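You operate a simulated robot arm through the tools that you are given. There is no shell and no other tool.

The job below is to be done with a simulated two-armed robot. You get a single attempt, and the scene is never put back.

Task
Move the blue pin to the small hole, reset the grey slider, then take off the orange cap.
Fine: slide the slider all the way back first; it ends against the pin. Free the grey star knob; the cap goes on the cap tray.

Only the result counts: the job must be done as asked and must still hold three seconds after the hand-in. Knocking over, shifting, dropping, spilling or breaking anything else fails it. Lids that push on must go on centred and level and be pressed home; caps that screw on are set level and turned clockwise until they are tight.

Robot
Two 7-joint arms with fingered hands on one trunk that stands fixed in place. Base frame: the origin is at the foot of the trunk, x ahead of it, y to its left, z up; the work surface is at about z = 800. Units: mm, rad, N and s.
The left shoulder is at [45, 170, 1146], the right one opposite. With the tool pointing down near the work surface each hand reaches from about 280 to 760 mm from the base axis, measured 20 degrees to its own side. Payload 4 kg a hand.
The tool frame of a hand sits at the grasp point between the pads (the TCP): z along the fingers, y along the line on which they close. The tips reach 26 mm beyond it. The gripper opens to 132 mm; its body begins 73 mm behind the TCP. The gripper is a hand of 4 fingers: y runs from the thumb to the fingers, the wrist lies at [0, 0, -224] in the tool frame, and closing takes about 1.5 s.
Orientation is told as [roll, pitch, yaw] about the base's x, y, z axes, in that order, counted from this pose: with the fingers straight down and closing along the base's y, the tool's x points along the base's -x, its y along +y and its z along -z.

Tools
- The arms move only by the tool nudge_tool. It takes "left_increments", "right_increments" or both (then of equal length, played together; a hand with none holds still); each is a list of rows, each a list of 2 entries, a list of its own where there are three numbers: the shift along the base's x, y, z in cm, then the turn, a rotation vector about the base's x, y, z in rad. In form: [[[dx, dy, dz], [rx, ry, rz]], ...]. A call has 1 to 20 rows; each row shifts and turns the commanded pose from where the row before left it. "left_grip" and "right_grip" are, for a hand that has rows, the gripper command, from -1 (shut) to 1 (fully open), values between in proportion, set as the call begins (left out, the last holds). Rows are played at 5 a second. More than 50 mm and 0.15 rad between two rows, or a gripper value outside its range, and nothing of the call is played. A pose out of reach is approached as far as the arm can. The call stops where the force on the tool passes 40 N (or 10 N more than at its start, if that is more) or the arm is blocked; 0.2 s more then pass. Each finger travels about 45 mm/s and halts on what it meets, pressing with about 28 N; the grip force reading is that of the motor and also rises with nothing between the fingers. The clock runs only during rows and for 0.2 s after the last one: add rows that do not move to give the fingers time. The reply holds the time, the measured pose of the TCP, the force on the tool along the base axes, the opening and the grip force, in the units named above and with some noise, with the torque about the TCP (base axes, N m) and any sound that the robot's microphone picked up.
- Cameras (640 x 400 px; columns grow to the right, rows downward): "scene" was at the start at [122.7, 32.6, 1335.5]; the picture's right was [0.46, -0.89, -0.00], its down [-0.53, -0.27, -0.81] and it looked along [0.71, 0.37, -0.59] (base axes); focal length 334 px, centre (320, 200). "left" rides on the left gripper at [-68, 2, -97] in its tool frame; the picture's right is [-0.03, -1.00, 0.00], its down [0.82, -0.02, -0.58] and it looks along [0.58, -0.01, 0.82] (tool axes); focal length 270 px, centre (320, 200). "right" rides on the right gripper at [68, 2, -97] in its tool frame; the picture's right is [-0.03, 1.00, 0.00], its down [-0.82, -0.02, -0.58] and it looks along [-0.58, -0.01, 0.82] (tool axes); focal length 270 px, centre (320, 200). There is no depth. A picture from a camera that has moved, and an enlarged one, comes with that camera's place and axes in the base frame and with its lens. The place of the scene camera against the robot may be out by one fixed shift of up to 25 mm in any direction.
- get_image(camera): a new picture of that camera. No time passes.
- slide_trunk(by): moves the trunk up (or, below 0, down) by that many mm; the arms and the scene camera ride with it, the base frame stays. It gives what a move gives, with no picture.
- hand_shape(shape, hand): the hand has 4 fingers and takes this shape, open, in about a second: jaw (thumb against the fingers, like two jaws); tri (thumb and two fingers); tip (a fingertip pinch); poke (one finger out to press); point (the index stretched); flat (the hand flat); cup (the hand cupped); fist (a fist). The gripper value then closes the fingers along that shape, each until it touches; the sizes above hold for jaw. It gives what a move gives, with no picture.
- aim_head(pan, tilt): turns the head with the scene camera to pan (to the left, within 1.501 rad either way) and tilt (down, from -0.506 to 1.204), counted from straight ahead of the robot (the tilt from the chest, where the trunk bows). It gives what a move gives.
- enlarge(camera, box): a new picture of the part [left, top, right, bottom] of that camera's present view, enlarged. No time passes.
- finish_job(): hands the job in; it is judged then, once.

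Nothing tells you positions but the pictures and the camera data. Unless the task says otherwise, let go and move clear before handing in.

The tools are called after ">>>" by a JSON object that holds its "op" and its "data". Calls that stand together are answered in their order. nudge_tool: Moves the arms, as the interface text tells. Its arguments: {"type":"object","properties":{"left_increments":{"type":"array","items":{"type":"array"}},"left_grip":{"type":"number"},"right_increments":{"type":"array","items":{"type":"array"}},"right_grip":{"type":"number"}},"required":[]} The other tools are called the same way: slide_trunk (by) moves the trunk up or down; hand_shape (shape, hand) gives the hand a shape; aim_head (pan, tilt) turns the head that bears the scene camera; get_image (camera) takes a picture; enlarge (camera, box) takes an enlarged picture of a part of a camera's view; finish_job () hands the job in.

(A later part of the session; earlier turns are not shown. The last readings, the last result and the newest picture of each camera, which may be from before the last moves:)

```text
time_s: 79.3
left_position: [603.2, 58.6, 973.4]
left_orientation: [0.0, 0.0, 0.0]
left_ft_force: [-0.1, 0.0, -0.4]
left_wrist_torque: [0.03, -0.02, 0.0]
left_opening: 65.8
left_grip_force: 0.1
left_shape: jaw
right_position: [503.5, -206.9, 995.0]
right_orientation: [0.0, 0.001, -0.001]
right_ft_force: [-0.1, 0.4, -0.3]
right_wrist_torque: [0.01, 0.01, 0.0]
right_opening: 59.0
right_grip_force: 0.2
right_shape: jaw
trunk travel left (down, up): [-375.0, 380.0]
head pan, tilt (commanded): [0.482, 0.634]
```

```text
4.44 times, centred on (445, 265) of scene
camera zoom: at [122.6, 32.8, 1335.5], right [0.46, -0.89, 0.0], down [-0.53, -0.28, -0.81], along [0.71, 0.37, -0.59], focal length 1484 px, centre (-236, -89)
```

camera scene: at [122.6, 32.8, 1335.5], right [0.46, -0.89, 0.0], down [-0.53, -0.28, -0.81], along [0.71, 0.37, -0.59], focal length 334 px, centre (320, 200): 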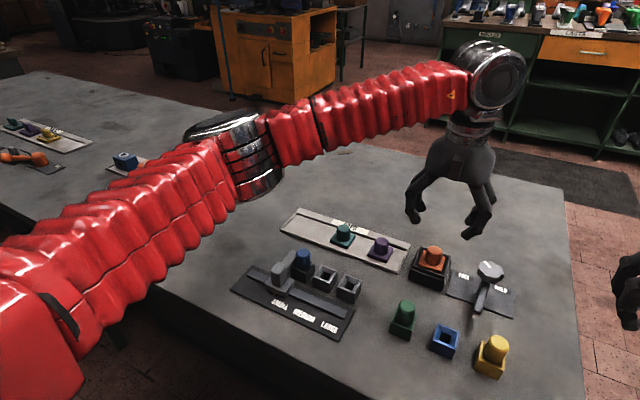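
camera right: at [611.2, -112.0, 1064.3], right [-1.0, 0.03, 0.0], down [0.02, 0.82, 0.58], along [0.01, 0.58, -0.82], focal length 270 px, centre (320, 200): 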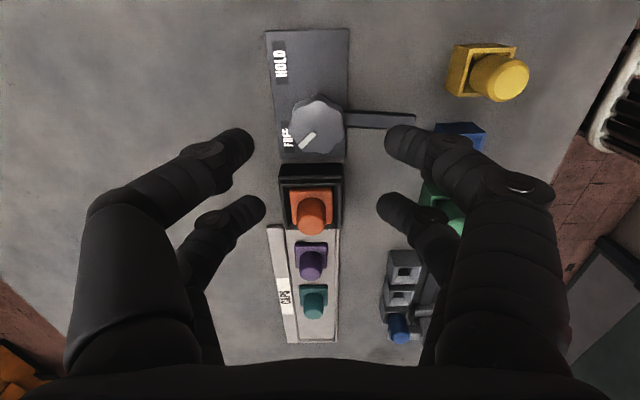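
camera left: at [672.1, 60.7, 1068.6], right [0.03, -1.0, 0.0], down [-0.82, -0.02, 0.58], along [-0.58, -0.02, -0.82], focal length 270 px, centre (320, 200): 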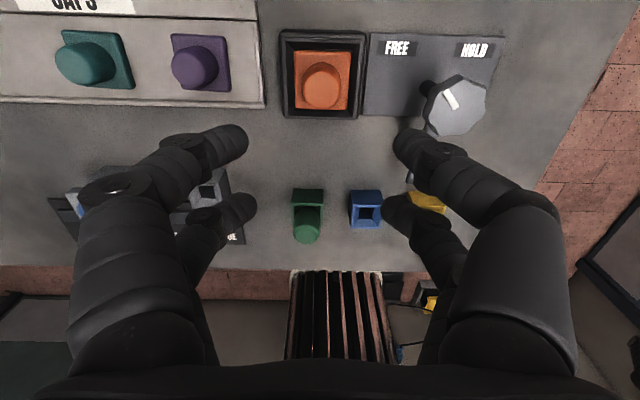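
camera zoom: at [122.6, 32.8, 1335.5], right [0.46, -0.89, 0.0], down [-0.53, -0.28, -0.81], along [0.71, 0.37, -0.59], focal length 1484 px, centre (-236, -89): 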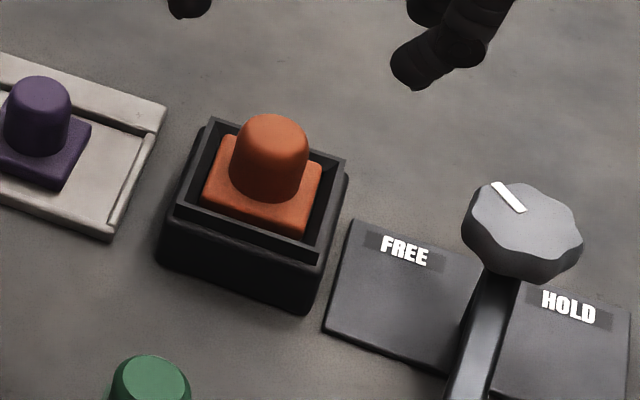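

The cap's axis is at (625.3, 58.5), with the flange top at about z 835. I'm placing the front finger pair on the axis (TCP x≈605) and descending to z≈866.

>>> {"op": "nudge_tool", "data": {"left_increments": [[[0.2, 0, -2.5], [0, 0, 0]], [[0, 0, -2.5], [0, 0, 0]], [[0, 0, -2.5], [0, 0, 0]], [[0, 0, -1.5], [0, 0, 0]], [[0, 0, 0], [0, 0, 0]]]}}

>>> {"op": "get_image", "data": {"camera": "left"}}

>>> {"op": "enlarge", "data": {"camera": "scene", "box": [380, 190, 520, 310]}}

```text
time_s: 80.5
left_position: [606.9, 58.3, 880.8]
left_orientation: [-0.001, -0.002, 0.001]
left_ft_force: [-0.2, -0.1, 0.0]
left_wrist_torque: [0.02, -0.03, -0.02]
left_opening: 65.6
left_grip_force: 0.1
left_shape: jaw
right_position: [503.9, -208.6, 994.6]
right_orientation: [0.0, 0.002, -0.002]
right_ft_force: [0.0, 0.9, -0.3]
right_wrist_torque: [-0.03, 0.05, -0.02]
right_opening: 58.7
right_grip_force: 0.1
right_shape: jaw
trunk travel left (down, up): [-375.0, 380.0]
head pan, tilt (commanded): [0.482, 0.634]
```

```text
taken
camera left: at [675.7, 60.3, 977.0], right [0.03, -1.0, 0.0], down [-0.82, -0.02, 0.58], along [-0.58, -0.01, -0.82], focal length 270 px, centre (320, 200)
```

left: 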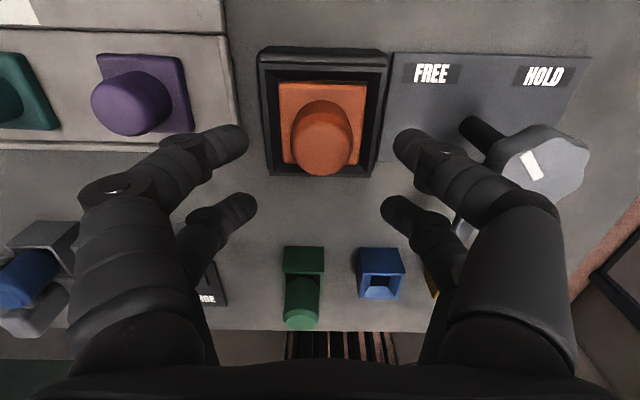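

```text
3.33 times, centred on (450, 250) of scene
camera zoom: at [122.8, 32.4, 1335.5], right [0.46, -0.89, 0.0], down [-0.53, -0.27, -0.81], along [0.71, 0.37, -0.59], focal length 1113 px, centre (-113, 33)
```

zoom: 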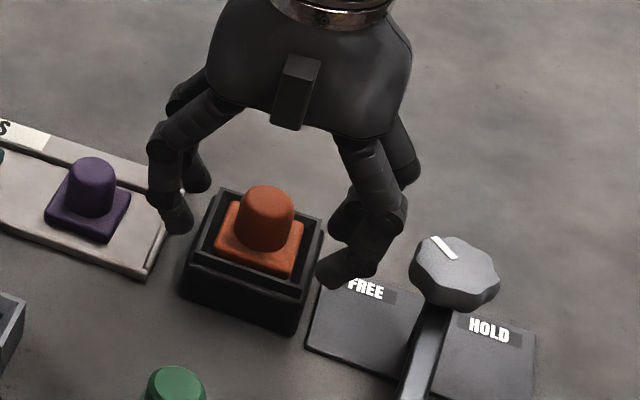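

Clearances look good. I'm descending the last 15 mm and closing.

>>> {"op": "nudge_tool", "data": {"left_increments": [[[-0.1, 0, -0.8], [0, 0, 0]], [[0, 0, -0.7], [0, 0, 0]], [[0, 0, 0], [0, 0, 0]]]}}

>>> {"op": "nudge_tool", "data": {"left_increments": [[[0, 0, 0], [0, 0, 0]], [[0, 0, 0], [0, 0, 0]], [[0, 0, 0], [0, 0, 0]], [[0, 0, 0], [0, 0, 0]], [[0, 0, 0], [0, 0, 0]], [[0, 0, 0], [0, 0, 0]], [[0, 0, 0], [0, 0, 0]]], "left_grip": -1}}

>>> {"op": "get_image", "data": {"camera": "left"}}

>>> {"op": "enlarge", "data": {"camera": "scene", "box": [380, 190, 520, 310]}}

```text
time_s: 81.3
left_position: [607.1, 58.2, 865.6]
left_orientation: [0.001, 0.002, 0.0]
left_ft_force: [0.1, 0.0, -0.3]
left_wrist_torque: [0.0, -0.05, 0.01]
left_opening: 65.5
left_grip_force: 0.2
left_shape: jaw
right_position: [503.3, -208.3, 994.5]
right_orientation: [-0.001, 0.001, -0.001]
right_ft_force: [0.3, 0.4, 0.0]
right_wrist_torque: [0.0, -0.04, 0.02]
right_opening: 58.9
right_grip_force: 0.0
right_shape: jaw
trunk travel left (down, up): [-375.0, 380.0]
head pan, tilt (commanded): [0.482, 0.634]
```

```text
time_s: 82.9
left_position: [606.6, 58.0, 864.6]
left_orientation: [0.001, -0.001, 0.0]
left_ft_force: [-0.2, 0.1, 0.1]
left_wrist_torque: [0.03, 0.01, 0.02]
left_opening: 13.1
left_grip_force: 28.0
left_shape: jaw
right_position: [502.1, -208.5, 994.0]
right_orientation: [-0.001, 0.002, -0.003]
right_ft_force: [0.0, 0.6, -0.9]
right_wrist_torque: [-0.03, 0.02, -0.01]
right_opening: 59.2
right_grip_force: 0.0
right_shape: jaw
trunk travel left (down, up): [-375.0, 380.0]
head pan, tilt (commanded): [0.482, 0.634]
```

```text
taken
camera left: at [674.6, 59.4, 962.3], right [0.03, -1.0, 0.0], down [-0.82, -0.02, 0.58], along [-0.58, -0.01, -0.82], focal length 270 px, centre (320, 200)
```

left: 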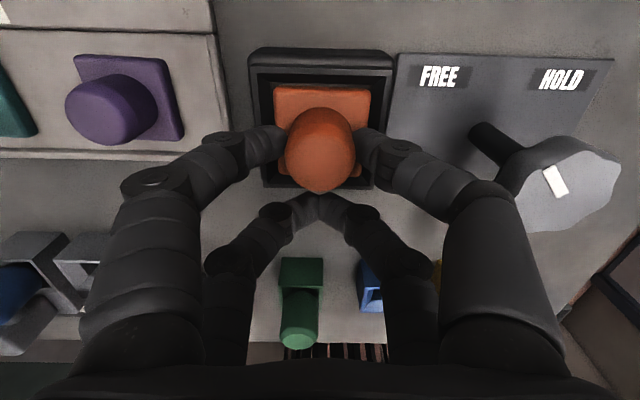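

```text
3.33 times, centred on (450, 250) of scene
camera zoom: at [122.7, 32.4, 1335.5], right [0.46, -0.89, 0.0], down [-0.53, -0.27, -0.81], along [0.71, 0.37, -0.59], focal length 1113 px, centre (-113, 33)
```

zoom: 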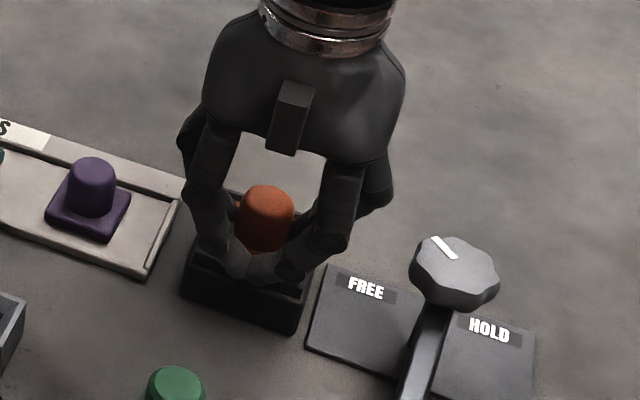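

The front pair grips the cap (opening 13.1). I'm lifting slowly.

>>> {"op": "nudge_tool", "data": {"left_increments": [[[0, 0, 0.3], [0, 0, 0]], [[0, 0, 0.4], [0, 0, 0]], [[0, 0, 0.5], [0, 0, 0]], [[0, 0, 0], [0, 0, 0]]]}}

>>> {"op": "get_image", "data": {"camera": "left"}}

>>> {"op": "enlarge", "data": {"camera": "scene", "box": [380, 190, 520, 310]}}

```text
time_s: 83.9
left_position: [606.5, 57.3, 878.7]
left_orientation: [0.0, 0.001, -0.001]
left_ft_force: [-0.1, 0.8, -0.8]
left_wrist_torque: [-0.01, 0.01, 0.0]
left_opening: 13.2
left_grip_force: 28.1
left_shape: jaw
right_position: [503.1, -208.0, 995.0]
right_orientation: [0.001, 0.002, 0.0]
right_ft_force: [0.6, 0.1, -0.3]
right_wrist_torque: [-0.02, 0.02, 0.02]
right_opening: 58.7
right_grip_force: 0.0
right_shape: jaw
trunk travel left (down, up): [-375.0, 380.0]
head pan, tilt (commanded): [0.482, 0.634]
```

```text
taken
camera left: at [674.3, 59.0, 974.9], right [0.03, -1.0, 0.0], down [-0.82, -0.02, 0.58], along [-0.58, -0.01, -0.82], focal length 270 px, centre (320, 200)
```

left: 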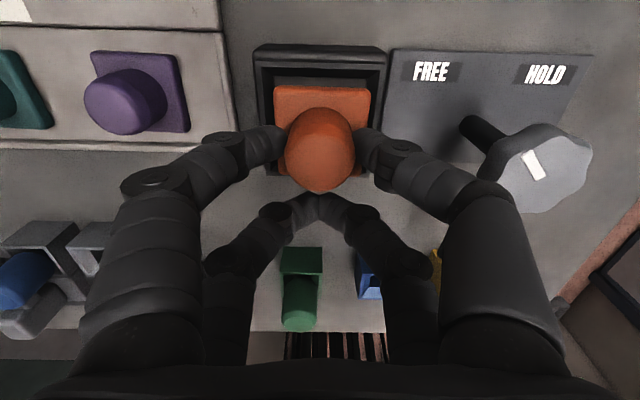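

```text
3.33 times, centred on (450, 250) of scene
camera zoom: at [122.9, 32.5, 1335.4], right [0.46, -0.89, 0.0], down [-0.53, -0.27, -0.81], along [0.71, 0.37, -0.59], focal length 1113 px, centre (-113, 33)
```

zoom: 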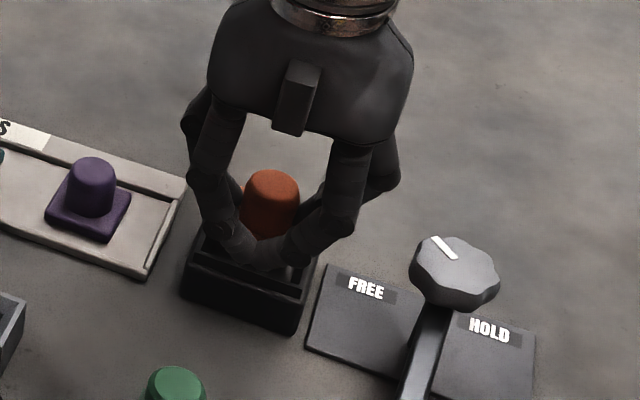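

The cap comes off cleanly with the hand. I'm raising it well clear before carrying it over.

>>> {"op": "nudge_tool", "data": {"left_increments": [[[0, 0, 1], [0, 0, 0]], [[0, 0, 1.5], [0, 0, 0]], [[0, 0, 1.5], [0, 0, 0]], [[0, 0, 1.5], [0, 0, 0]], [[0, 0, 1], [0, 0, 0]], [[0, 0, 0], [0, 0, 0]]]}}

>>> {"op": "get_image", "data": {"camera": "left"}}

>>> {"op": "enlarge", "data": {"camera": "scene", "box": [380, 170, 520, 310]}}

```text
time_s: 85.3
left_position: [605.5, 55.8, 943.8]
left_orientation: [0.0, 0.002, 0.0]
left_ft_force: [-1.0, -0.3, -0.9]
left_wrist_torque: [0.02, 0.03, -0.03]
left_opening: 13.1
left_grip_force: 27.9
left_shape: jaw
right_position: [504.2, -207.9, 995.9]
right_orientation: [0.0, 0.001, -0.002]
right_ft_force: [0.6, 0.2, 1.2]
right_wrist_torque: [0.02, -0.04, -0.03]
right_opening: 59.0
right_grip_force: 0.1
right_shape: jaw
trunk travel left (down, up): [-375.0, 380.0]
head pan, tilt (commanded): [0.482, 0.634]
```

```text
taken
camera left: at [674.2, 58.7, 1039.6], right [0.03, -1.0, 0.0], down [-0.82, -0.02, 0.58], along [-0.58, -0.01, -0.82], focal length 270 px, centre (320, 200)
```

left: 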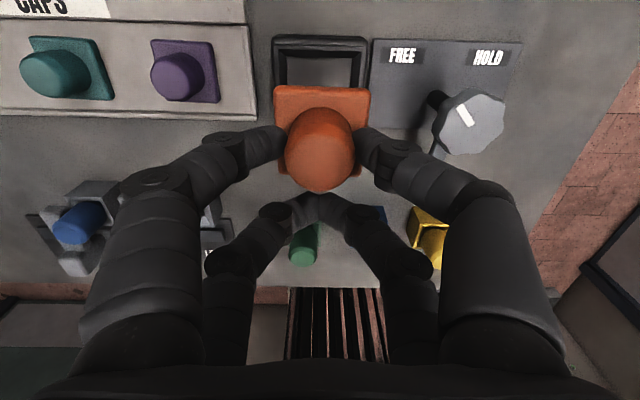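

```text
2.86 times, centred on (450, 240) of scene
camera zoom: at [122.9, 32.5, 1335.4], right [0.46, -0.89, 0.0], down [-0.53, -0.27, -0.81], along [0.71, 0.37, -0.59], focal length 954 px, centre (-51, 86)
```

zoom: 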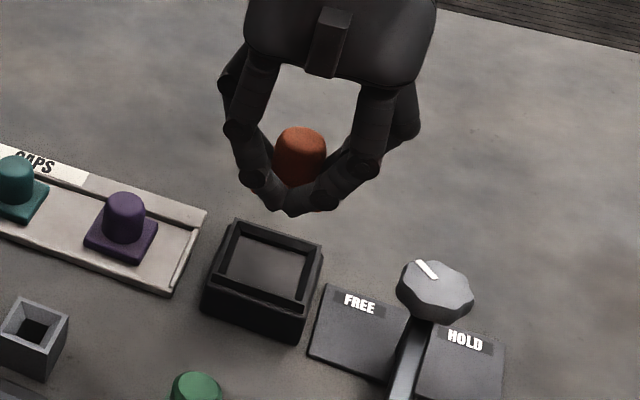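

The cap is off and hangs level. I'm carrying it over to the free tray slot near (632, 335).

>>> {"op": "nudge_tool", "data": {"left_increments": [[[0.07, 1.5, 0], [0, 0, 0]], [[0.07, 3, 0], [0, 0, 0]], [[0.07, 3, 0], [0, 0, 0]], [[0.07, 3.5, 0], [0, 0, 0]], [[0.07, 3.5, 0], [0, 0, 0]], [[0.07, 3.5, 0], [0, 0, 0]], [[0.07, 3.5, 0], [0, 0, 0]], [[0.07, 3, 0], [0, 0, 0]], [[0.07, 2, 0], [0, 0, 0]], [[0, 1.2, 0], [0, 0, 0]], [[0, 0, 0], [0, 0, 0]], [[0, 0, 0], [0, 0, 0]]]}}

>>> {"op": "get_image", "data": {"camera": "left"}}

>>> {"op": "get_image", "data": {"camera": "scene"}}

>>> {"op": "get_image", "data": {"camera": "right"}}

```text
time_s: 87.9
left_position: [609.6, 335.2, 943.1]
left_orientation: [0.0, 0.002, 0.0]
left_ft_force: [-0.4, 0.3, -1.1]
left_wrist_torque: [0.02, 0.0, 0.0]
left_opening: 13.2
left_grip_force: 28.2
left_shape: jaw
right_position: [503.6, -209.4, 995.6]
right_orientation: [0.0, 0.002, -0.002]
right_ft_force: [0.6, 0.3, 0.3]
right_wrist_torque: [0.0, 0.0, 0.0]
right_opening: 58.8
right_grip_force: 0.1
right_shape: jaw
trunk travel left (down, up): [-375.0, 380.0]
head pan, tilt (commanded): [0.482, 0.634]
```

```text
taken
camera left: at [679.0, 336.5, 1039.9], right [0.03, -1.0, 0.0], down [-0.82, -0.02, 0.58], along [-0.58, -0.01, -0.82], focal length 270 px, centre (320, 200)
```

left: 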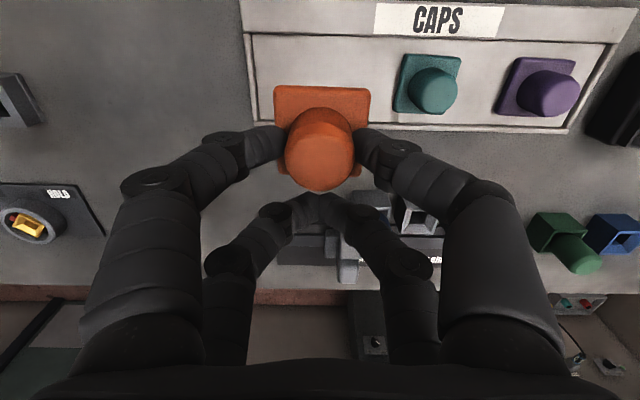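

```text
taken
camera scene: at [122.7, 32.5, 1335.5], right [0.46, -0.89, 0.0], down [-0.53, -0.27, -0.81], along [0.71, 0.37, -0.59], focal length 334 px, centre (320, 200)
```

scene: 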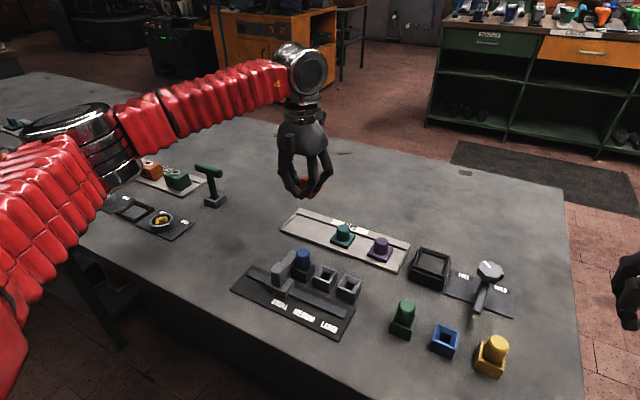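

```text
taken
camera right: at [435.1, -207.0, 1092.7], right [0.03, 1.0, 0.0], down [0.82, -0.02, 0.58], along [0.58, -0.02, -0.82], focal length 270 px, centre (320, 200)
```

right: 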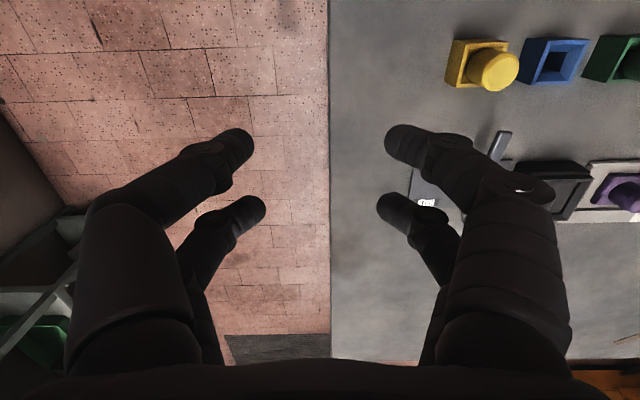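

The cap is over the free slot: tray end at y≈388, teal's edge at y≈272. I'm lowering, first 75 mm and then slowly.

>>> {"op": "nudge_tool", "data": {"left_increments": [[[0, 0, -2], [0, 0, 0]], [[0, 0, -2.5], [0, 0, 0]], [[0, 0, -2], [0, 0, 0]], [[0, 0, -1], [0, 0, 0]], [[0, 0, 0], [0, 0, 0]]]}}

>>> {"op": "get_image", "data": {"camera": "left"}}

>>> {"op": "enlarge", "data": {"camera": "scene", "box": [240, 140, 420, 280]}}

```text
time_s: 89.1
left_position: [613.1, 334.5, 865.7]
left_orientation: [0.0, 0.002, 0.001]
left_ft_force: [0.4, -0.9, -0.2]
left_wrist_torque: [0.01, -0.01, 0.04]
left_opening: 12.9
left_grip_force: 27.8
left_shape: jaw
right_position: [502.6, -208.4, 995.5]
right_orientation: [0.0, 0.002, -0.002]
right_ft_force: [0.2, -0.1, -0.2]
right_wrist_torque: [-0.02, 0.02, -0.01]
right_opening: 58.8
right_grip_force: 0.0
right_shape: jaw
trunk travel left (down, up): [-375.0, 380.0]
head pan, tilt (commanded): [0.482, 0.634]
```

```text
taken
camera left: at [680.9, 336.5, 962.3], right [0.03, -1.0, 0.0], down [-0.82, -0.02, 0.58], along [-0.58, -0.01, -0.82], focal length 270 px, centre (320, 200)
```

left: 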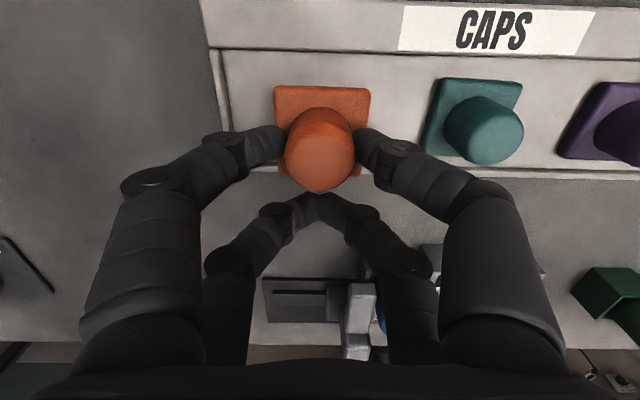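

```text
2.86 times, centred on (330, 210) of scene
camera zoom: at [122.7, 32.5, 1335.5], right [0.46, -0.89, 0.0], down [-0.53, -0.27, -0.81], along [0.71, 0.37, -0.59], focal length 954 px, centre (291, 171)
```

zoom: 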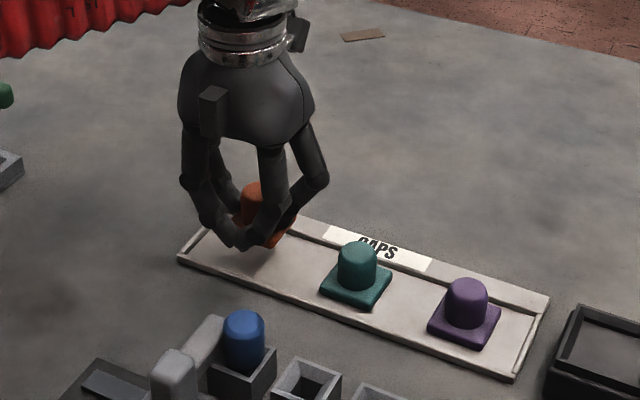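

>>> {"op": "nudge_tool", "data": {"left_increments": [[[0, 0, -0.5], [0, 0, 0]], [[0, 0, -0.5], [0, 0, 0]], [[0, 0, -0.4], [0, 0, 0]], [[0, 0, -0.3], [0, 0, 0]], [[0, 0, 0], [0, 0, 0]]]}}

>>> {"op": "enlarge", "data": {"camera": "left", "box": [190, 20, 560, 230]}}

>>> {"op": "enlarge", "data": {"camera": "scene", "box": [270, 170, 390, 270]}}

```text
time_s: 90.3
left_position: [611.0, 333.7, 852.3]
left_orientation: [0.0, 0.003, 0.0]
left_ft_force: [0.0, 0.0, -0.3]
left_wrist_torque: [-0.02, 0.0, -0.02]
left_opening: 13.0
left_grip_force: 27.3
left_shape: jaw
right_position: [504.1, -207.6, 994.6]
right_orientation: [-0.001, 0.002, -0.003]
right_ft_force: [-0.3, -0.2, -0.5]
right_wrist_torque: [-0.04, -0.01, -0.01]
right_opening: 58.7
right_grip_force: 0.0
right_shape: jaw
trunk travel left (down, up): [-375.0, 380.0]
head pan, tilt (commanded): [0.482, 0.634]
```

```text
1.73 times, centred on (375, 125) of left
camera zoom: at [680.1, 336.4, 947.4], right [0.03, -1.0, 0.0], down [-0.82, -0.02, 0.58], along [-0.58, -0.01, -0.82], focal length 468 px, centre (225, 330)
```

zoom: 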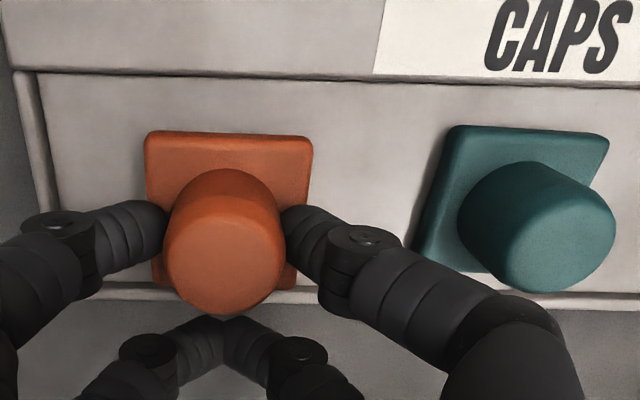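

```text
4.00 times, centred on (330, 220) of scene
camera zoom: at [122.8, 32.5, 1335.5], right [0.46, -0.89, 0.0], down [-0.53, -0.27, -0.81], along [0.71, 0.37, -0.59], focal length 1336 px, centre (280, 120)
```

zoom: 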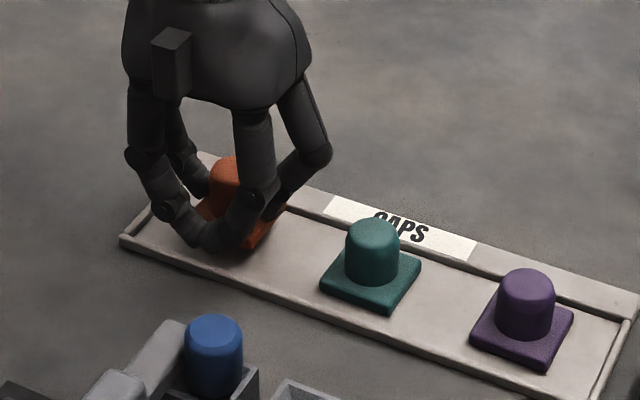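

No contact yet, and the flange looks level and inside the tray walls. I'm continuing down in small steps.

>>> {"op": "nudge_tool", "data": {"left_increments": [[[0, 0, -0.2], [0, 0, 0]], [[0, 0, -0.2], [0, 0, 0]], [[0, 0, -0.2], [0, 0, 0]], [[0, 0, -0.1], [0, 0, 0]], [[0, 0, 0], [0, 0, 0]]]}}

>>> {"op": "enlarge", "data": {"camera": "left", "box": [190, 20, 560, 230]}}

```text
time_s: 91.5
left_position: [612.7, 334.2, 844.5]
left_orientation: [0.0, 0.0, 0.0]
left_ft_force: [0.0, 0.5, -1.1]
left_wrist_torque: [0.0, 0.0, 0.0]
left_opening: 13.1
left_grip_force: 28.2
left_shape: jaw
right_position: [503.2, -208.1, 995.8]
right_orientation: [0.0, 0.003, -0.002]
right_ft_force: [0.1, 0.0, 0.1]
right_wrist_torque: [-0.01, -0.02, -0.02]
right_opening: 59.2
right_grip_force: 0.0
right_shape: jaw
trunk travel left (down, up): [-375.0, 380.0]
head pan, tilt (commanded): [0.482, 0.634]
```

```text
1.73 times, centred on (375, 125) of left
camera zoom: at [680.8, 336.0, 940.8], right [0.03, -1.0, 0.0], down [-0.82, -0.02, 0.58], along [-0.58, -0.01, -0.82], focal length 468 px, centre (225, 330)
```

zoom: 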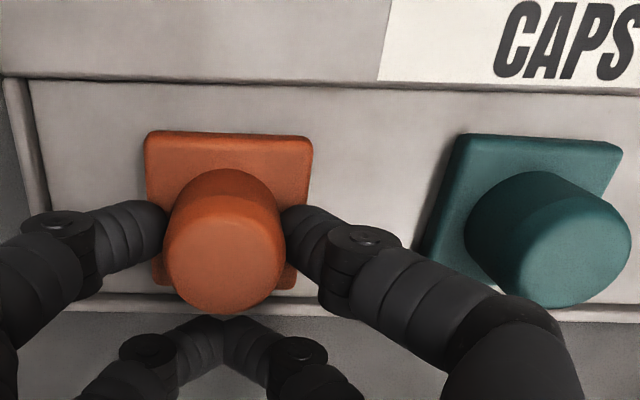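

>>> {"op": "nudge_tool", "data": {"left_increments": [[[0, 0, -0.1], [0, 0, 0]], [[0, 0, -0.1], [0, 0, 0]], [[0, 0, -0.1], [0, 0, 0]], [[0, 0, 0], [0, 0, 0]]]}}

```text
time_s: 92.5
left_position: [611.9, 334.2, 841.6]
left_orientation: [-0.001, 0.002, 0.001]
left_ft_force: [-0.6, -0.1, 0.1]
left_wrist_torque: [0.02, 0.01, -0.01]
left_opening: 13.3
left_grip_force: 28.2
left_shape: jaw
right_position: [503.0, -208.4, 995.2]
right_orientation: [-0.001, 0.004, -0.002]
right_ft_force: [0.8, -0.8, -0.5]
right_wrist_torque: [-0.01, 0.0, -0.01]
right_opening: 59.2
right_grip_force: 0.0
right_shape: jaw
trunk travel left (down, up): [-375.0, 380.0]
head pan, tilt (commanded): [0.482, 0.634]
```

>>> {"op": "nudge_tool", "data": {"left_increments": [[[0, 0, -0.1], [0, 0, 0]], [[0, 0, -0.1], [0, 0, 0]], [[0, 0, 0], [0, 0, 0]]]}}

>>> {"op": "enlarge", "data": {"camera": "left", "box": [190, 20, 560, 230]}}

>>> {"op": "enlarge", "data": {"camera": "scene", "box": [270, 170, 390, 270]}}

```text
time_s: 93.3
left_position: [611.6, 335.1, 839.3]
left_orientation: [0.0, 0.001, 0.0]
left_ft_force: [0.5, 0.1, 0.2]
left_wrist_torque: [-0.01, 0.01, -0.01]
left_opening: 12.9
left_grip_force: 27.6
left_shape: jaw
right_position: [502.2, -209.2, 995.3]
right_orientation: [-0.001, 0.001, -0.004]
right_ft_force: [0.3, -0.6, -0.3]
right_wrist_torque: [0.01, -0.02, -0.02]
right_opening: 58.9
right_grip_force: 0.1
right_shape: jaw
trunk travel left (down, up): [-375.0, 380.0]
head pan, tilt (commanded): [0.482, 0.634]
```

```text
1.73 times, centred on (375, 125) of left
camera zoom: at [680.0, 336.4, 935.8], right [0.03, -1.0, 0.0], down [-0.82, -0.02, 0.58], along [-0.58, -0.01, -0.82], focal length 468 px, centre (225, 330)
```

zoom: 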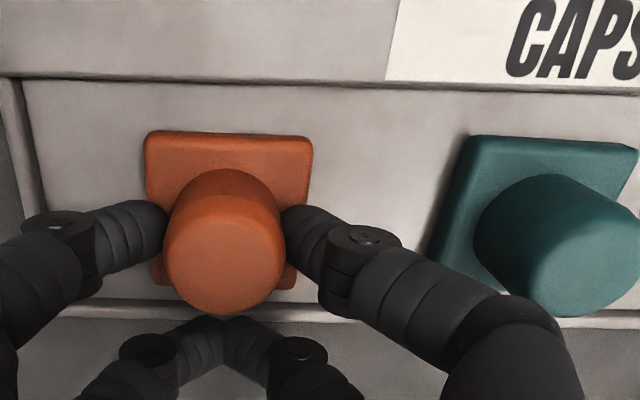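

```text
4.00 times, centred on (330, 220) of scene
camera zoom: at [122.7, 32.5, 1335.5], right [0.46, -0.89, 0.0], down [-0.53, -0.27, -0.81], along [0.71, 0.37, -0.59], focal length 1336 px, centre (280, 120)
```

zoom: 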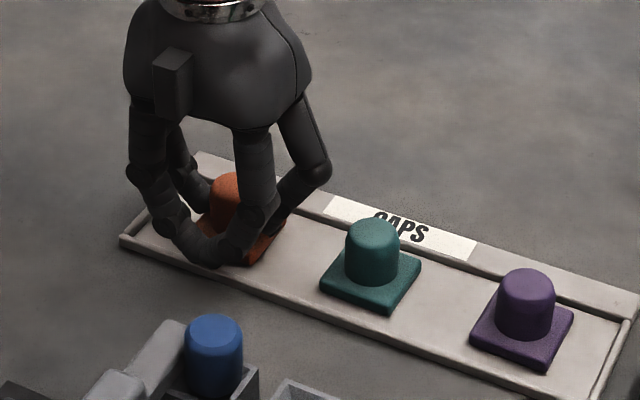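

Still no contact force, so I'm continuing in 1 mm steps.

>>> {"op": "nudge_tool", "data": {"left_increments": [[[0, 0, -0.1], [0, 0, 0]], [[0, 0, -0.1], [0, 0, 0]], [[0, 0, 0], [0, 0, 0]]]}}

```text
time_s: 94.1
left_position: [611.6, 335.4, 840.3]
left_orientation: [0.0, -0.001, -0.001]
left_ft_force: [0.8, -0.3, 6.5]
left_wrist_torque: [0.16, -0.09, 0.01]
left_opening: 13.2
left_grip_force: 27.3
left_shape: jaw
right_position: [502.9, -208.5, 995.8]
right_orientation: [0.0, -0.001, -0.003]
right_ft_force: [0.1, -0.4, 1.4]
right_wrist_torque: [0.0, 0.01, -0.03]
right_opening: 58.8
right_grip_force: 0.1
right_shape: jaw
trunk travel left (down, up): [-375.0, 380.0]
head pan, tilt (commanded): [0.482, 0.634]
```

The cap has touched down (Fz 6.5 N). I'm opening and rising.

>>> {"op": "nudge_tool", "data": {"left_increments": [[[0, 0, 0.05], [0, 0, 0]], [[0, 0, 0], [0, 0, 0]], [[0, 0, 0], [0, 0, 0]], [[0, 0, 0], [0, 0, 0]], [[0, 0, 0], [0, 0, 0]], [[0, 0, 0], [0, 0, 0]]], "left_grip": -0.15}}

>>> {"op": "get_image", "data": {"camera": "left"}}

```text
time_s: 95.5
left_position: [610.7, 334.6, 838.7]
left_orientation: [0.0, 0.002, 0.001]
left_ft_force: [-0.3, 0.0, 0.2]
left_wrist_torque: [-0.02, 0.01, 0.02]
left_opening: 55.3
left_grip_force: 0.0
left_shape: jaw
right_position: [503.5, -208.6, 995.0]
right_orientation: [0.0, 0.003, -0.003]
right_ft_force: [-0.3, -0.5, 0.3]
right_wrist_torque: [-0.03, -0.01, 0.0]
right_opening: 58.7
right_grip_force: 0.0
right_shape: jaw
trunk travel left (down, up): [-375.0, 380.0]
head pan, tilt (commanded): [0.482, 0.634]
```

```text
taken
camera left: at [679.9, 336.8, 934.9], right [0.03, -1.0, 0.0], down [-0.82, -0.02, 0.58], along [-0.58, -0.01, -0.82], focal length 270 px, centre (320, 200)
```

left: 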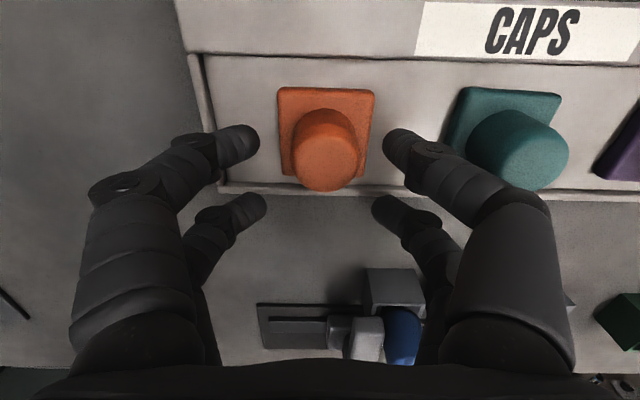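

The cap stands on the tray. I'm raising the left hand straight up, then moving it away.

>>> {"op": "nudge_tool", "data": {"left_increments": [[[0, 0, 1.5], [0, 0, 0]], [[0, 0, 3], [0, 0, 0]], [[0, 0, 4], [0, 0, 0]], [[0, 0, 4], [0, 0, 0]], [[-2, 4, 0], [0, 0, 0]], [[-2, 4, 0], [0, 0, 0]], [[-2, 4, 0], [0, 0, 0]], [[0, 0, 0], [0, 0, 0]]]}}

>>> {"op": "get_image", "data": {"camera": "scene"}}

>>> {"op": "enlarge", "data": {"camera": "scene", "box": [230, 190, 420, 350]}}

>>> {"op": "enlarge", "data": {"camera": "scene", "box": [240, 220, 340, 310]}}

>>> {"op": "get_image", "data": {"camera": "left"}}

```text
time_s: 97.3
left_position: [551.0, 457.1, 962.2]
left_orientation: [-0.001, 0.002, -0.002]
left_ft_force: [0.2, 0.8, -1.0]
left_wrist_torque: [-0.02, -0.02, 0.01]
left_opening: 55.9
left_grip_force: 0.0
left_shape: jaw
right_position: [503.1, -208.7, 995.0]
right_orientation: [0.002, 0.003, -0.004]
right_ft_force: [-0.5, -0.3, -0.7]
right_wrist_torque: [0.02, 0.03, -0.01]
right_opening: 59.0
right_grip_force: 0.0
right_shape: jaw
trunk travel left (down, up): [-375.0, 380.0]
head pan, tilt (commanded): [0.482, 0.634]
```

```text
taken
camera scene: at [123.2, 32.4, 1335.4], right [0.46, -0.89, 0.0], down [-0.53, -0.27, -0.8], along [0.71, 0.37, -0.59], focal length 334 px, centre (320, 200)
```

scene: 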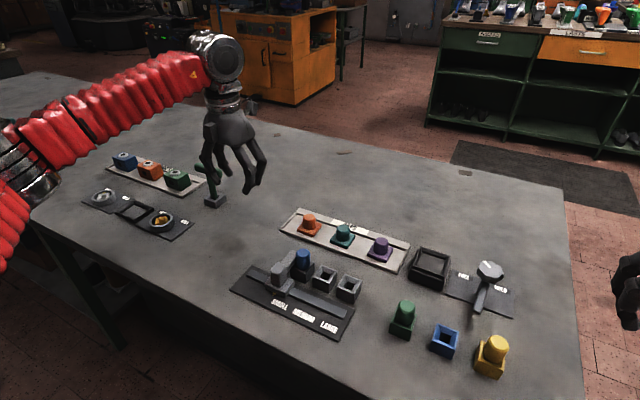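

```text
2.50 times, centred on (325, 270) of scene
camera zoom: at [123.2, 32.4, 1335.4], right [0.46, -0.89, 0.0], down [-0.53, -0.27, -0.8], along [0.71, 0.37, -0.59], focal length 835 px, centre (308, 25)
```

zoom: 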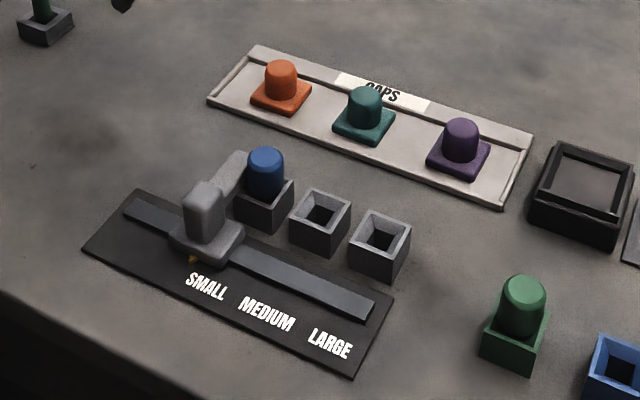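

```text
4.44 times, centred on (290, 265) of scene
camera zoom: at [123.2, 32.4, 1335.4], right [0.46, -0.89, 0.0], down [-0.53, -0.27, -0.8], along [0.71, 0.37, -0.59], focal length 1484 px, centre (453, -89)
```

zoom: 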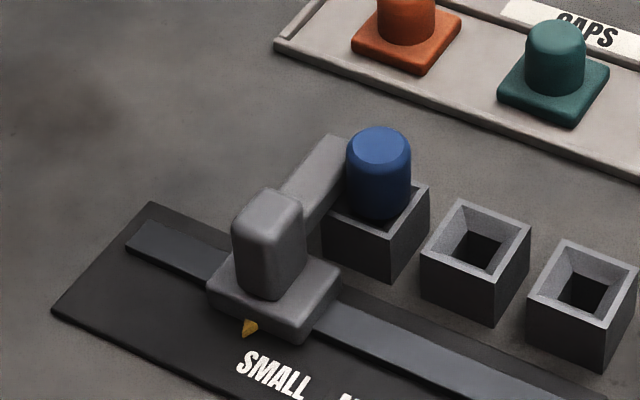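

```text
taken
camera left: at [619.2, 457.7, 1058.2], right [0.02, -1.0, 0.0], down [-0.82, -0.02, 0.58], along [-0.58, -0.01, -0.82], focal length 270 px, centre (320, 200)
```

left: 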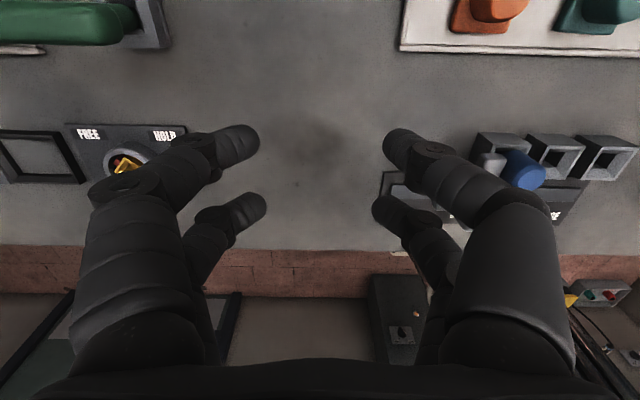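

Everything looks in place: orange cap on the tray, pin in the small hole, slider beside it. I'm taking one more look from above to confirm the slider touches the pin.

>>> {"op": "nudge_tool", "data": {"left_increments": [[[0, -4.1, 0], [0, 0, 0]], [[0, -4.1, 0], [0, 0, 0]], [[0, -4.1, 0], [0, 0, 0]], [[0, -4.1, 0], [0, 0, 0]], [[0, 0, 0], [0, 0, 0]]], "left_grip": 1}}

>>> {"op": "enlarge", "data": {"camera": "left", "box": [240, 110, 400, 240]}}

>>> {"op": "enlarge", "data": {"camera": "left", "box": [180, 0, 640, 140]}}

```text
time_s: 98.5
left_position: [552.8, 294.8, 964.1]
left_orientation: [0.002, 0.0, 0.0]
left_ft_force: [-0.2, -0.2, -0.4]
left_wrist_torque: [0.03, 0.0, 0.03]
left_opening: 132.0
left_grip_force: 0.1
left_shape: jaw
right_position: [503.2, -208.2, 995.7]
right_orientation: [0.0, 0.003, -0.001]
right_ft_force: [0.0, 0.1, 0.0]
right_wrist_torque: [-0.02, -0.03, -0.03]
right_opening: 59.0
right_grip_force: 0.1
right_shape: jaw
trunk travel left (down, up): [-375.0, 380.0]
head pan, tilt (commanded): [0.482, 0.634]
```

```text
3.08 times, centred on (320, 175) of left
camera zoom: at [621.8, 295.7, 1059.5], right [0.03, -1.0, 0.0], down [-0.82, -0.02, 0.58], along [-0.58, -0.01, -0.82], focal length 832 px, centre (320, 277)
```

zoom: 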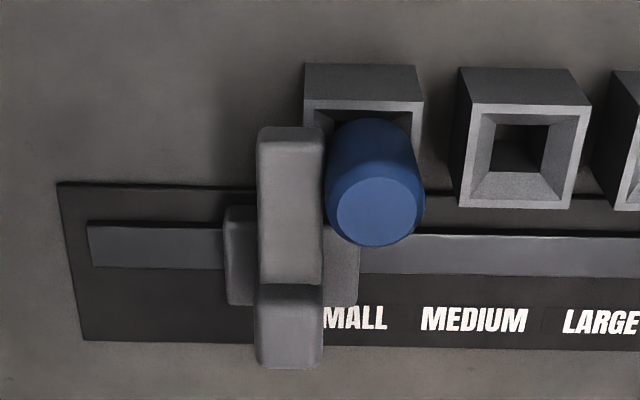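

```text
1.39 times, centred on (410, 70) of left
camera zoom: at [621.8, 295.7, 1059.5], right [0.03, -1.0, 0.0], down [-0.82, -0.02, 0.58], along [-0.58, -0.01, -0.82], focal length 376 px, centre (195, 381)
```

zoom: 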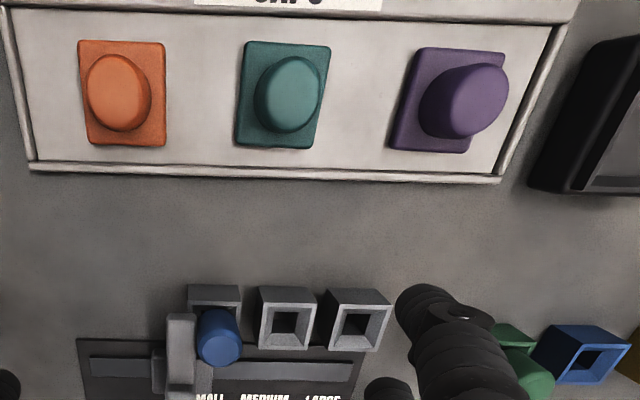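

The slider arm meets the pin. I want to be sure the push didn't lean the pin, so I'm taking a closer look directly over it.

>>> {"op": "nudge_tool", "data": {"left_increments": [[[0.5, -1.6, 0], [0, 0, 0]], [[0, 0, 0], [0, 0, 0]]]}}

>>> {"op": "enlarge", "data": {"camera": "left", "box": [280, 120, 370, 210]}}

>>> {"op": "enlarge", "data": {"camera": "scene", "box": [270, 235, 340, 295]}}

```text
time_s: 99.1
left_position: [557.9, 277.9, 962.4]
left_orientation: [0.0, 0.0, 0.001]
left_ft_force: [0.5, -0.7, -0.7]
left_wrist_torque: [-0.01, 0.0, 0.0]
left_opening: 131.9
left_grip_force: 0.0
left_shape: jaw
right_position: [503.3, -209.0, 995.5]
right_orientation: [-0.001, 0.0, -0.001]
right_ft_force: [0.2, -0.5, 0.3]
right_wrist_torque: [0.01, -0.01, 0.01]
right_opening: 59.1
right_grip_force: 0.0
right_shape: jaw
trunk travel left (down, up): [-375.0, 380.0]
head pan, tilt (commanded): [0.482, 0.634]
```

```text
4.44 times, centred on (325, 165) of left
camera zoom: at [626.2, 279.8, 1058.7], right [0.03, -1.0, 0.0], down [-0.82, -0.02, 0.58], along [-0.58, -0.01, -0.82], focal length 1201 px, centre (298, 356)
```

zoom: 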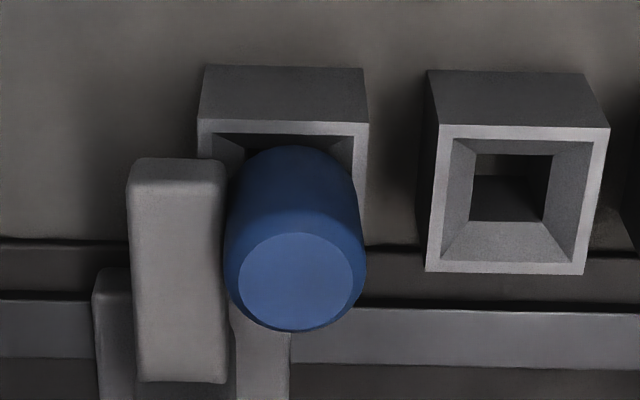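

```text
6.67 times, centred on (305, 265) of scene
camera zoom: at [122.5, 32.6, 1335.5], right [0.46, -0.89, 0.0], down [-0.53, -0.28, -0.81], along [0.71, 0.37, -0.59], focal length 2226 px, centre (420, -233)
```

zoom: 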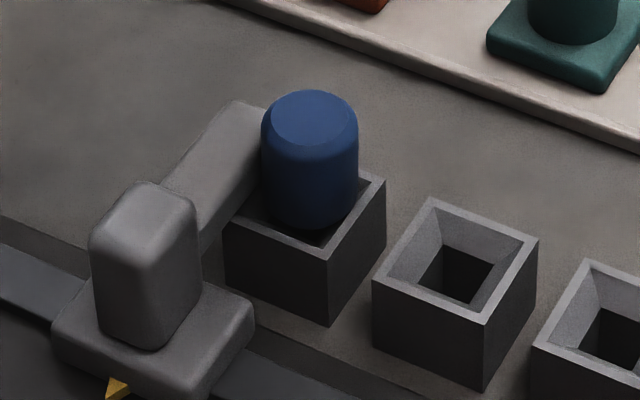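

The pin is upright, but my push slid it about 3 mm off the hole's centre toward -y, and the slider followed. To restore it, I'll pinch the pin along x with the hand turned 90° and ease it 3 mm back to centre, with the slider staying in contact. First I'm turning the hand in free air.

>>> {"op": "nudge_tool", "data": {"left_increments": [[[-0.47, -0.19, 0], [0, 0, 0.143]], [[-0.47, -0.19, 0], [0, 0, 0.143]], [[-0.47, -0.19, 0], [0, 0, 0.143]], [[-0.47, -0.19, 0], [0, 0, 0.143]], [[-0.47, -0.19, 0], [0, 0, 0.143]], [[-0.47, -0.19, 0], [0, 0, 0.143]], [[-0.47, -0.19, 0], [0, 0, 0.143]], [[-0.47, -0.19, 0], [0, 0, 0.143]], [[-0.47, -0.19, 0], [0, 0, 0.143]], [[-0.47, -0.19, 0], [0, 0, 0.143]], [[-0.47, -0.19, 0], [0, 0, 0.141]], [[0, 0, 0], [0, 0, 0]], [[0, 0, 0], [0, 0, 0]]], "left_grip": -0.25}}

>>> {"op": "get_image", "data": {"camera": "left"}}

>>> {"op": "get_image", "data": {"camera": "scene"}}

```text
time_s: 101.9
left_position: [505.0, 253.8, 962.8]
left_orientation: [0.001, 0.0, 1.57]
left_ft_force: [-0.5, 0.2, 0.4]
left_wrist_torque: [-0.02, 0.02, 0.03]
left_opening: 50.0
left_grip_force: 0.1
left_shape: jaw
right_position: [505.2, -208.4, 995.6]
right_orientation: [0.0, 0.001, -0.003]
right_ft_force: [0.0, -0.1, 0.6]
right_wrist_torque: [0.0, 0.02, 0.01]
right_opening: 59.0
right_grip_force: 0.1
right_shape: jaw
trunk travel left (down, up): [-375.0, 380.0]
head pan, tilt (commanded): [0.482, 0.634]
```

```text
taken
camera left: at [503.6, 321.9, 1058.9], right [1.0, 0.03, 0.0], down [0.02, -0.82, 0.58], along [0.01, -0.58, -0.82], focal length 270 px, centre (320, 200)
```

left: 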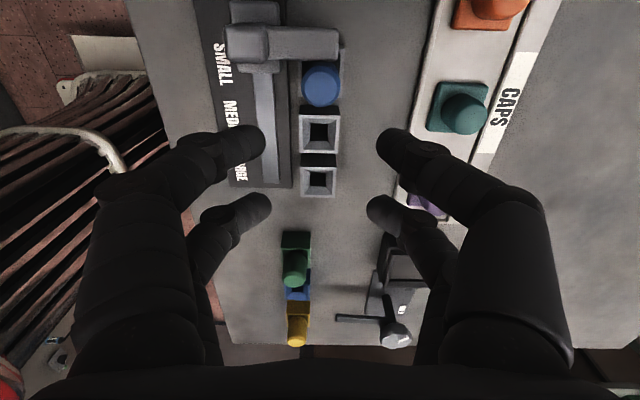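

```text
taken
camera scene: at [122.6, 32.5, 1335.5], right [0.46, -0.89, 0.0], down [-0.53, -0.27, -0.81], along [0.71, 0.37, -0.59], focal length 334 px, centre (320, 200)
```

scene: 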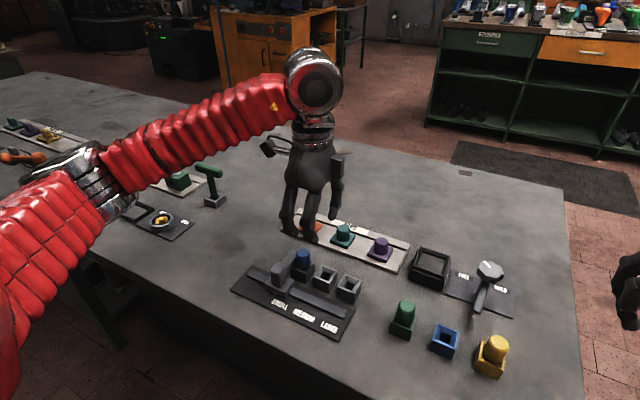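

>>> {"op": "enlarge", "data": {"camera": "left", "box": [210, 0, 390, 200]}}

```text
2.00 times, centred on (300, 100) of left
camera zoom: at [503.6, 321.9, 1058.9], right [1.0, 0.03, 0.0], down [0.02, -0.82, 0.58], along [0.01, -0.58, -0.82], focal length 541 px, centre (360, 400)
```

zoom: 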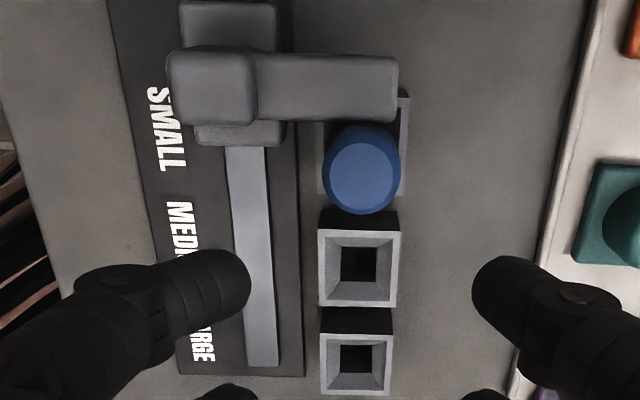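

From this side the pin is at x≈505, centred between the jaws. I'm shifting 3 mm in +y so the front pair lines up with the pin, and descending partway.

>>> {"op": "nudge_tool", "data": {"left_increments": [[[0.05, 0.28, -2.5], [0, 0, 0]], [[0, 0, -2.5], [0, 0, 0]], [[0, 0, -2.5], [0, 0, 0]], [[0, 0, -0.8], [0, 0, 0]], [[0, 0, 0], [0, 0, 0]]]}}

>>> {"op": "enlarge", "data": {"camera": "left", "box": [180, 60, 460, 240]}}

>>> {"op": "enlarge", "data": {"camera": "scene", "box": [240, 180, 380, 300]}}

```text
time_s: 103.1
left_position: [503.9, 255.7, 881.8]
left_orientation: [-0.001, -0.001, 1.57]
left_ft_force: [0.1, 0.5, -0.8]
left_wrist_torque: [0.01, -0.01, 0.0]
left_opening: 49.9
left_grip_force: 0.0
left_shape: jaw
right_position: [504.0, -210.3, 995.4]
right_orientation: [0.0, 0.001, -0.002]
right_ft_force: [-0.3, -0.2, 0.1]
right_wrist_torque: [-0.03, -0.01, 0.0]
right_opening: 58.7
right_grip_force: 0.0
right_shape: jaw
trunk travel left (down, up): [-375.0, 380.0]
head pan, tilt (commanded): [0.482, 0.634]
```

```text
2.22 times, centred on (320, 150) of left
camera zoom: at [501.8, 324.2, 977.7], right [1.0, 0.03, 0.0], down [0.02, -0.82, 0.58], along [0.01, -0.58, -0.82], focal length 601 px, centre (320, 311)
```

zoom: 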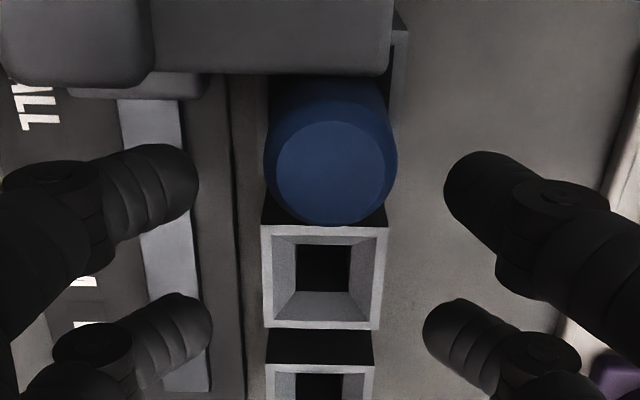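

```text
3.33 times, centred on (310, 240) of scene
camera zoom: at [122.6, 32.5, 1335.5], right [0.46, -0.89, 0.0], down [-0.53, -0.27, -0.81], along [0.71, 0.37, -0.59], focal length 1113 px, centre (353, 67)
```

zoom: 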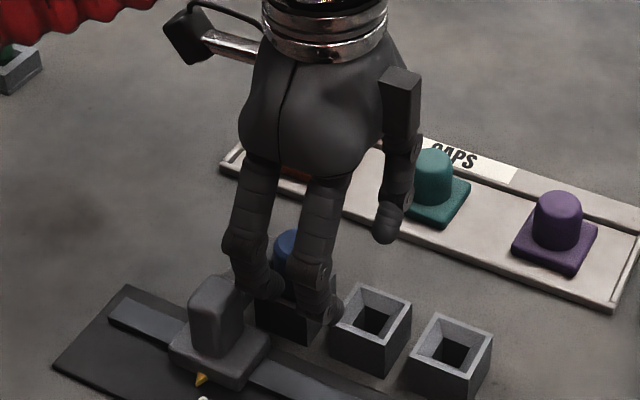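

The pin is about 1.6 mm toward +x of the jaw centre. I'm correcting and descending to z≈862.

>>> {"op": "nudge_tool", "data": {"left_increments": [[[0.16, 0, -0.7], [0, 0, 0]], [[0, 0, -0.7], [0, 0, 0]], [[0, 0, -0.6], [0, 0, 0]], [[0, 0, 0], [0, 0, 0]]]}}

>>> {"op": "enlarge", "data": {"camera": "left", "box": [180, 60, 460, 240]}}

>>> {"op": "enlarge", "data": {"camera": "scene", "box": [240, 200, 360, 300]}}

```text
time_s: 104.1
left_position: [505.6, 255.6, 860.8]
left_orientation: [0.0, -0.001, 1.572]
left_ft_force: [-0.2, 0.1, 0.2]
left_wrist_torque: [-0.05, -0.02, 0.03]
left_opening: 49.7
left_grip_force: 0.1
left_shape: jaw
right_position: [503.2, -207.6, 995.4]
right_orientation: [-0.001, 0.002, 0.0]
right_ft_force: [0.8, 0.8, -0.5]
right_wrist_torque: [-0.01, 0.01, -0.01]
right_opening: 58.8
right_grip_force: 0.1
right_shape: jaw
trunk travel left (down, up): [-375.0, 380.0]
head pan, tilt (commanded): [0.482, 0.634]
```

```text
2.22 times, centred on (320, 150) of left
camera zoom: at [504.1, 324.9, 956.4], right [1.0, 0.03, 0.0], down [0.02, -0.82, 0.58], along [0.01, -0.58, -0.82], focal length 601 px, centre (320, 311)
```

zoom: 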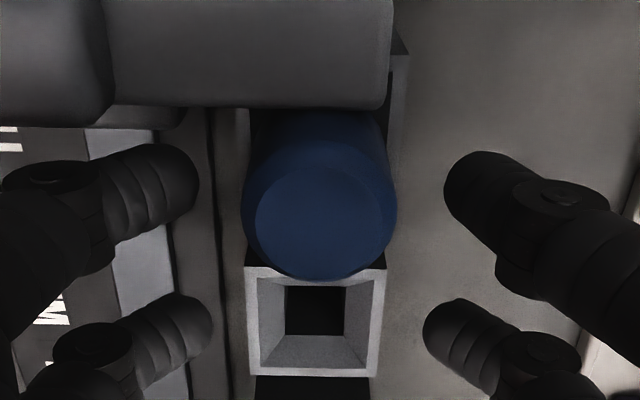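

```text
4.00 times, centred on (300, 250) of scene
camera zoom: at [122.6, 32.5, 1335.5], right [0.46, -0.89, 0.0], down [-0.53, -0.27, -0.81], along [0.71, 0.37, -0.59], focal length 1336 px, centre (400, 0)
```

zoom: 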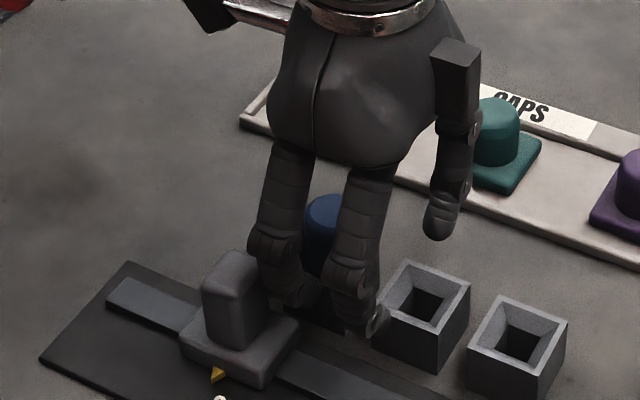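

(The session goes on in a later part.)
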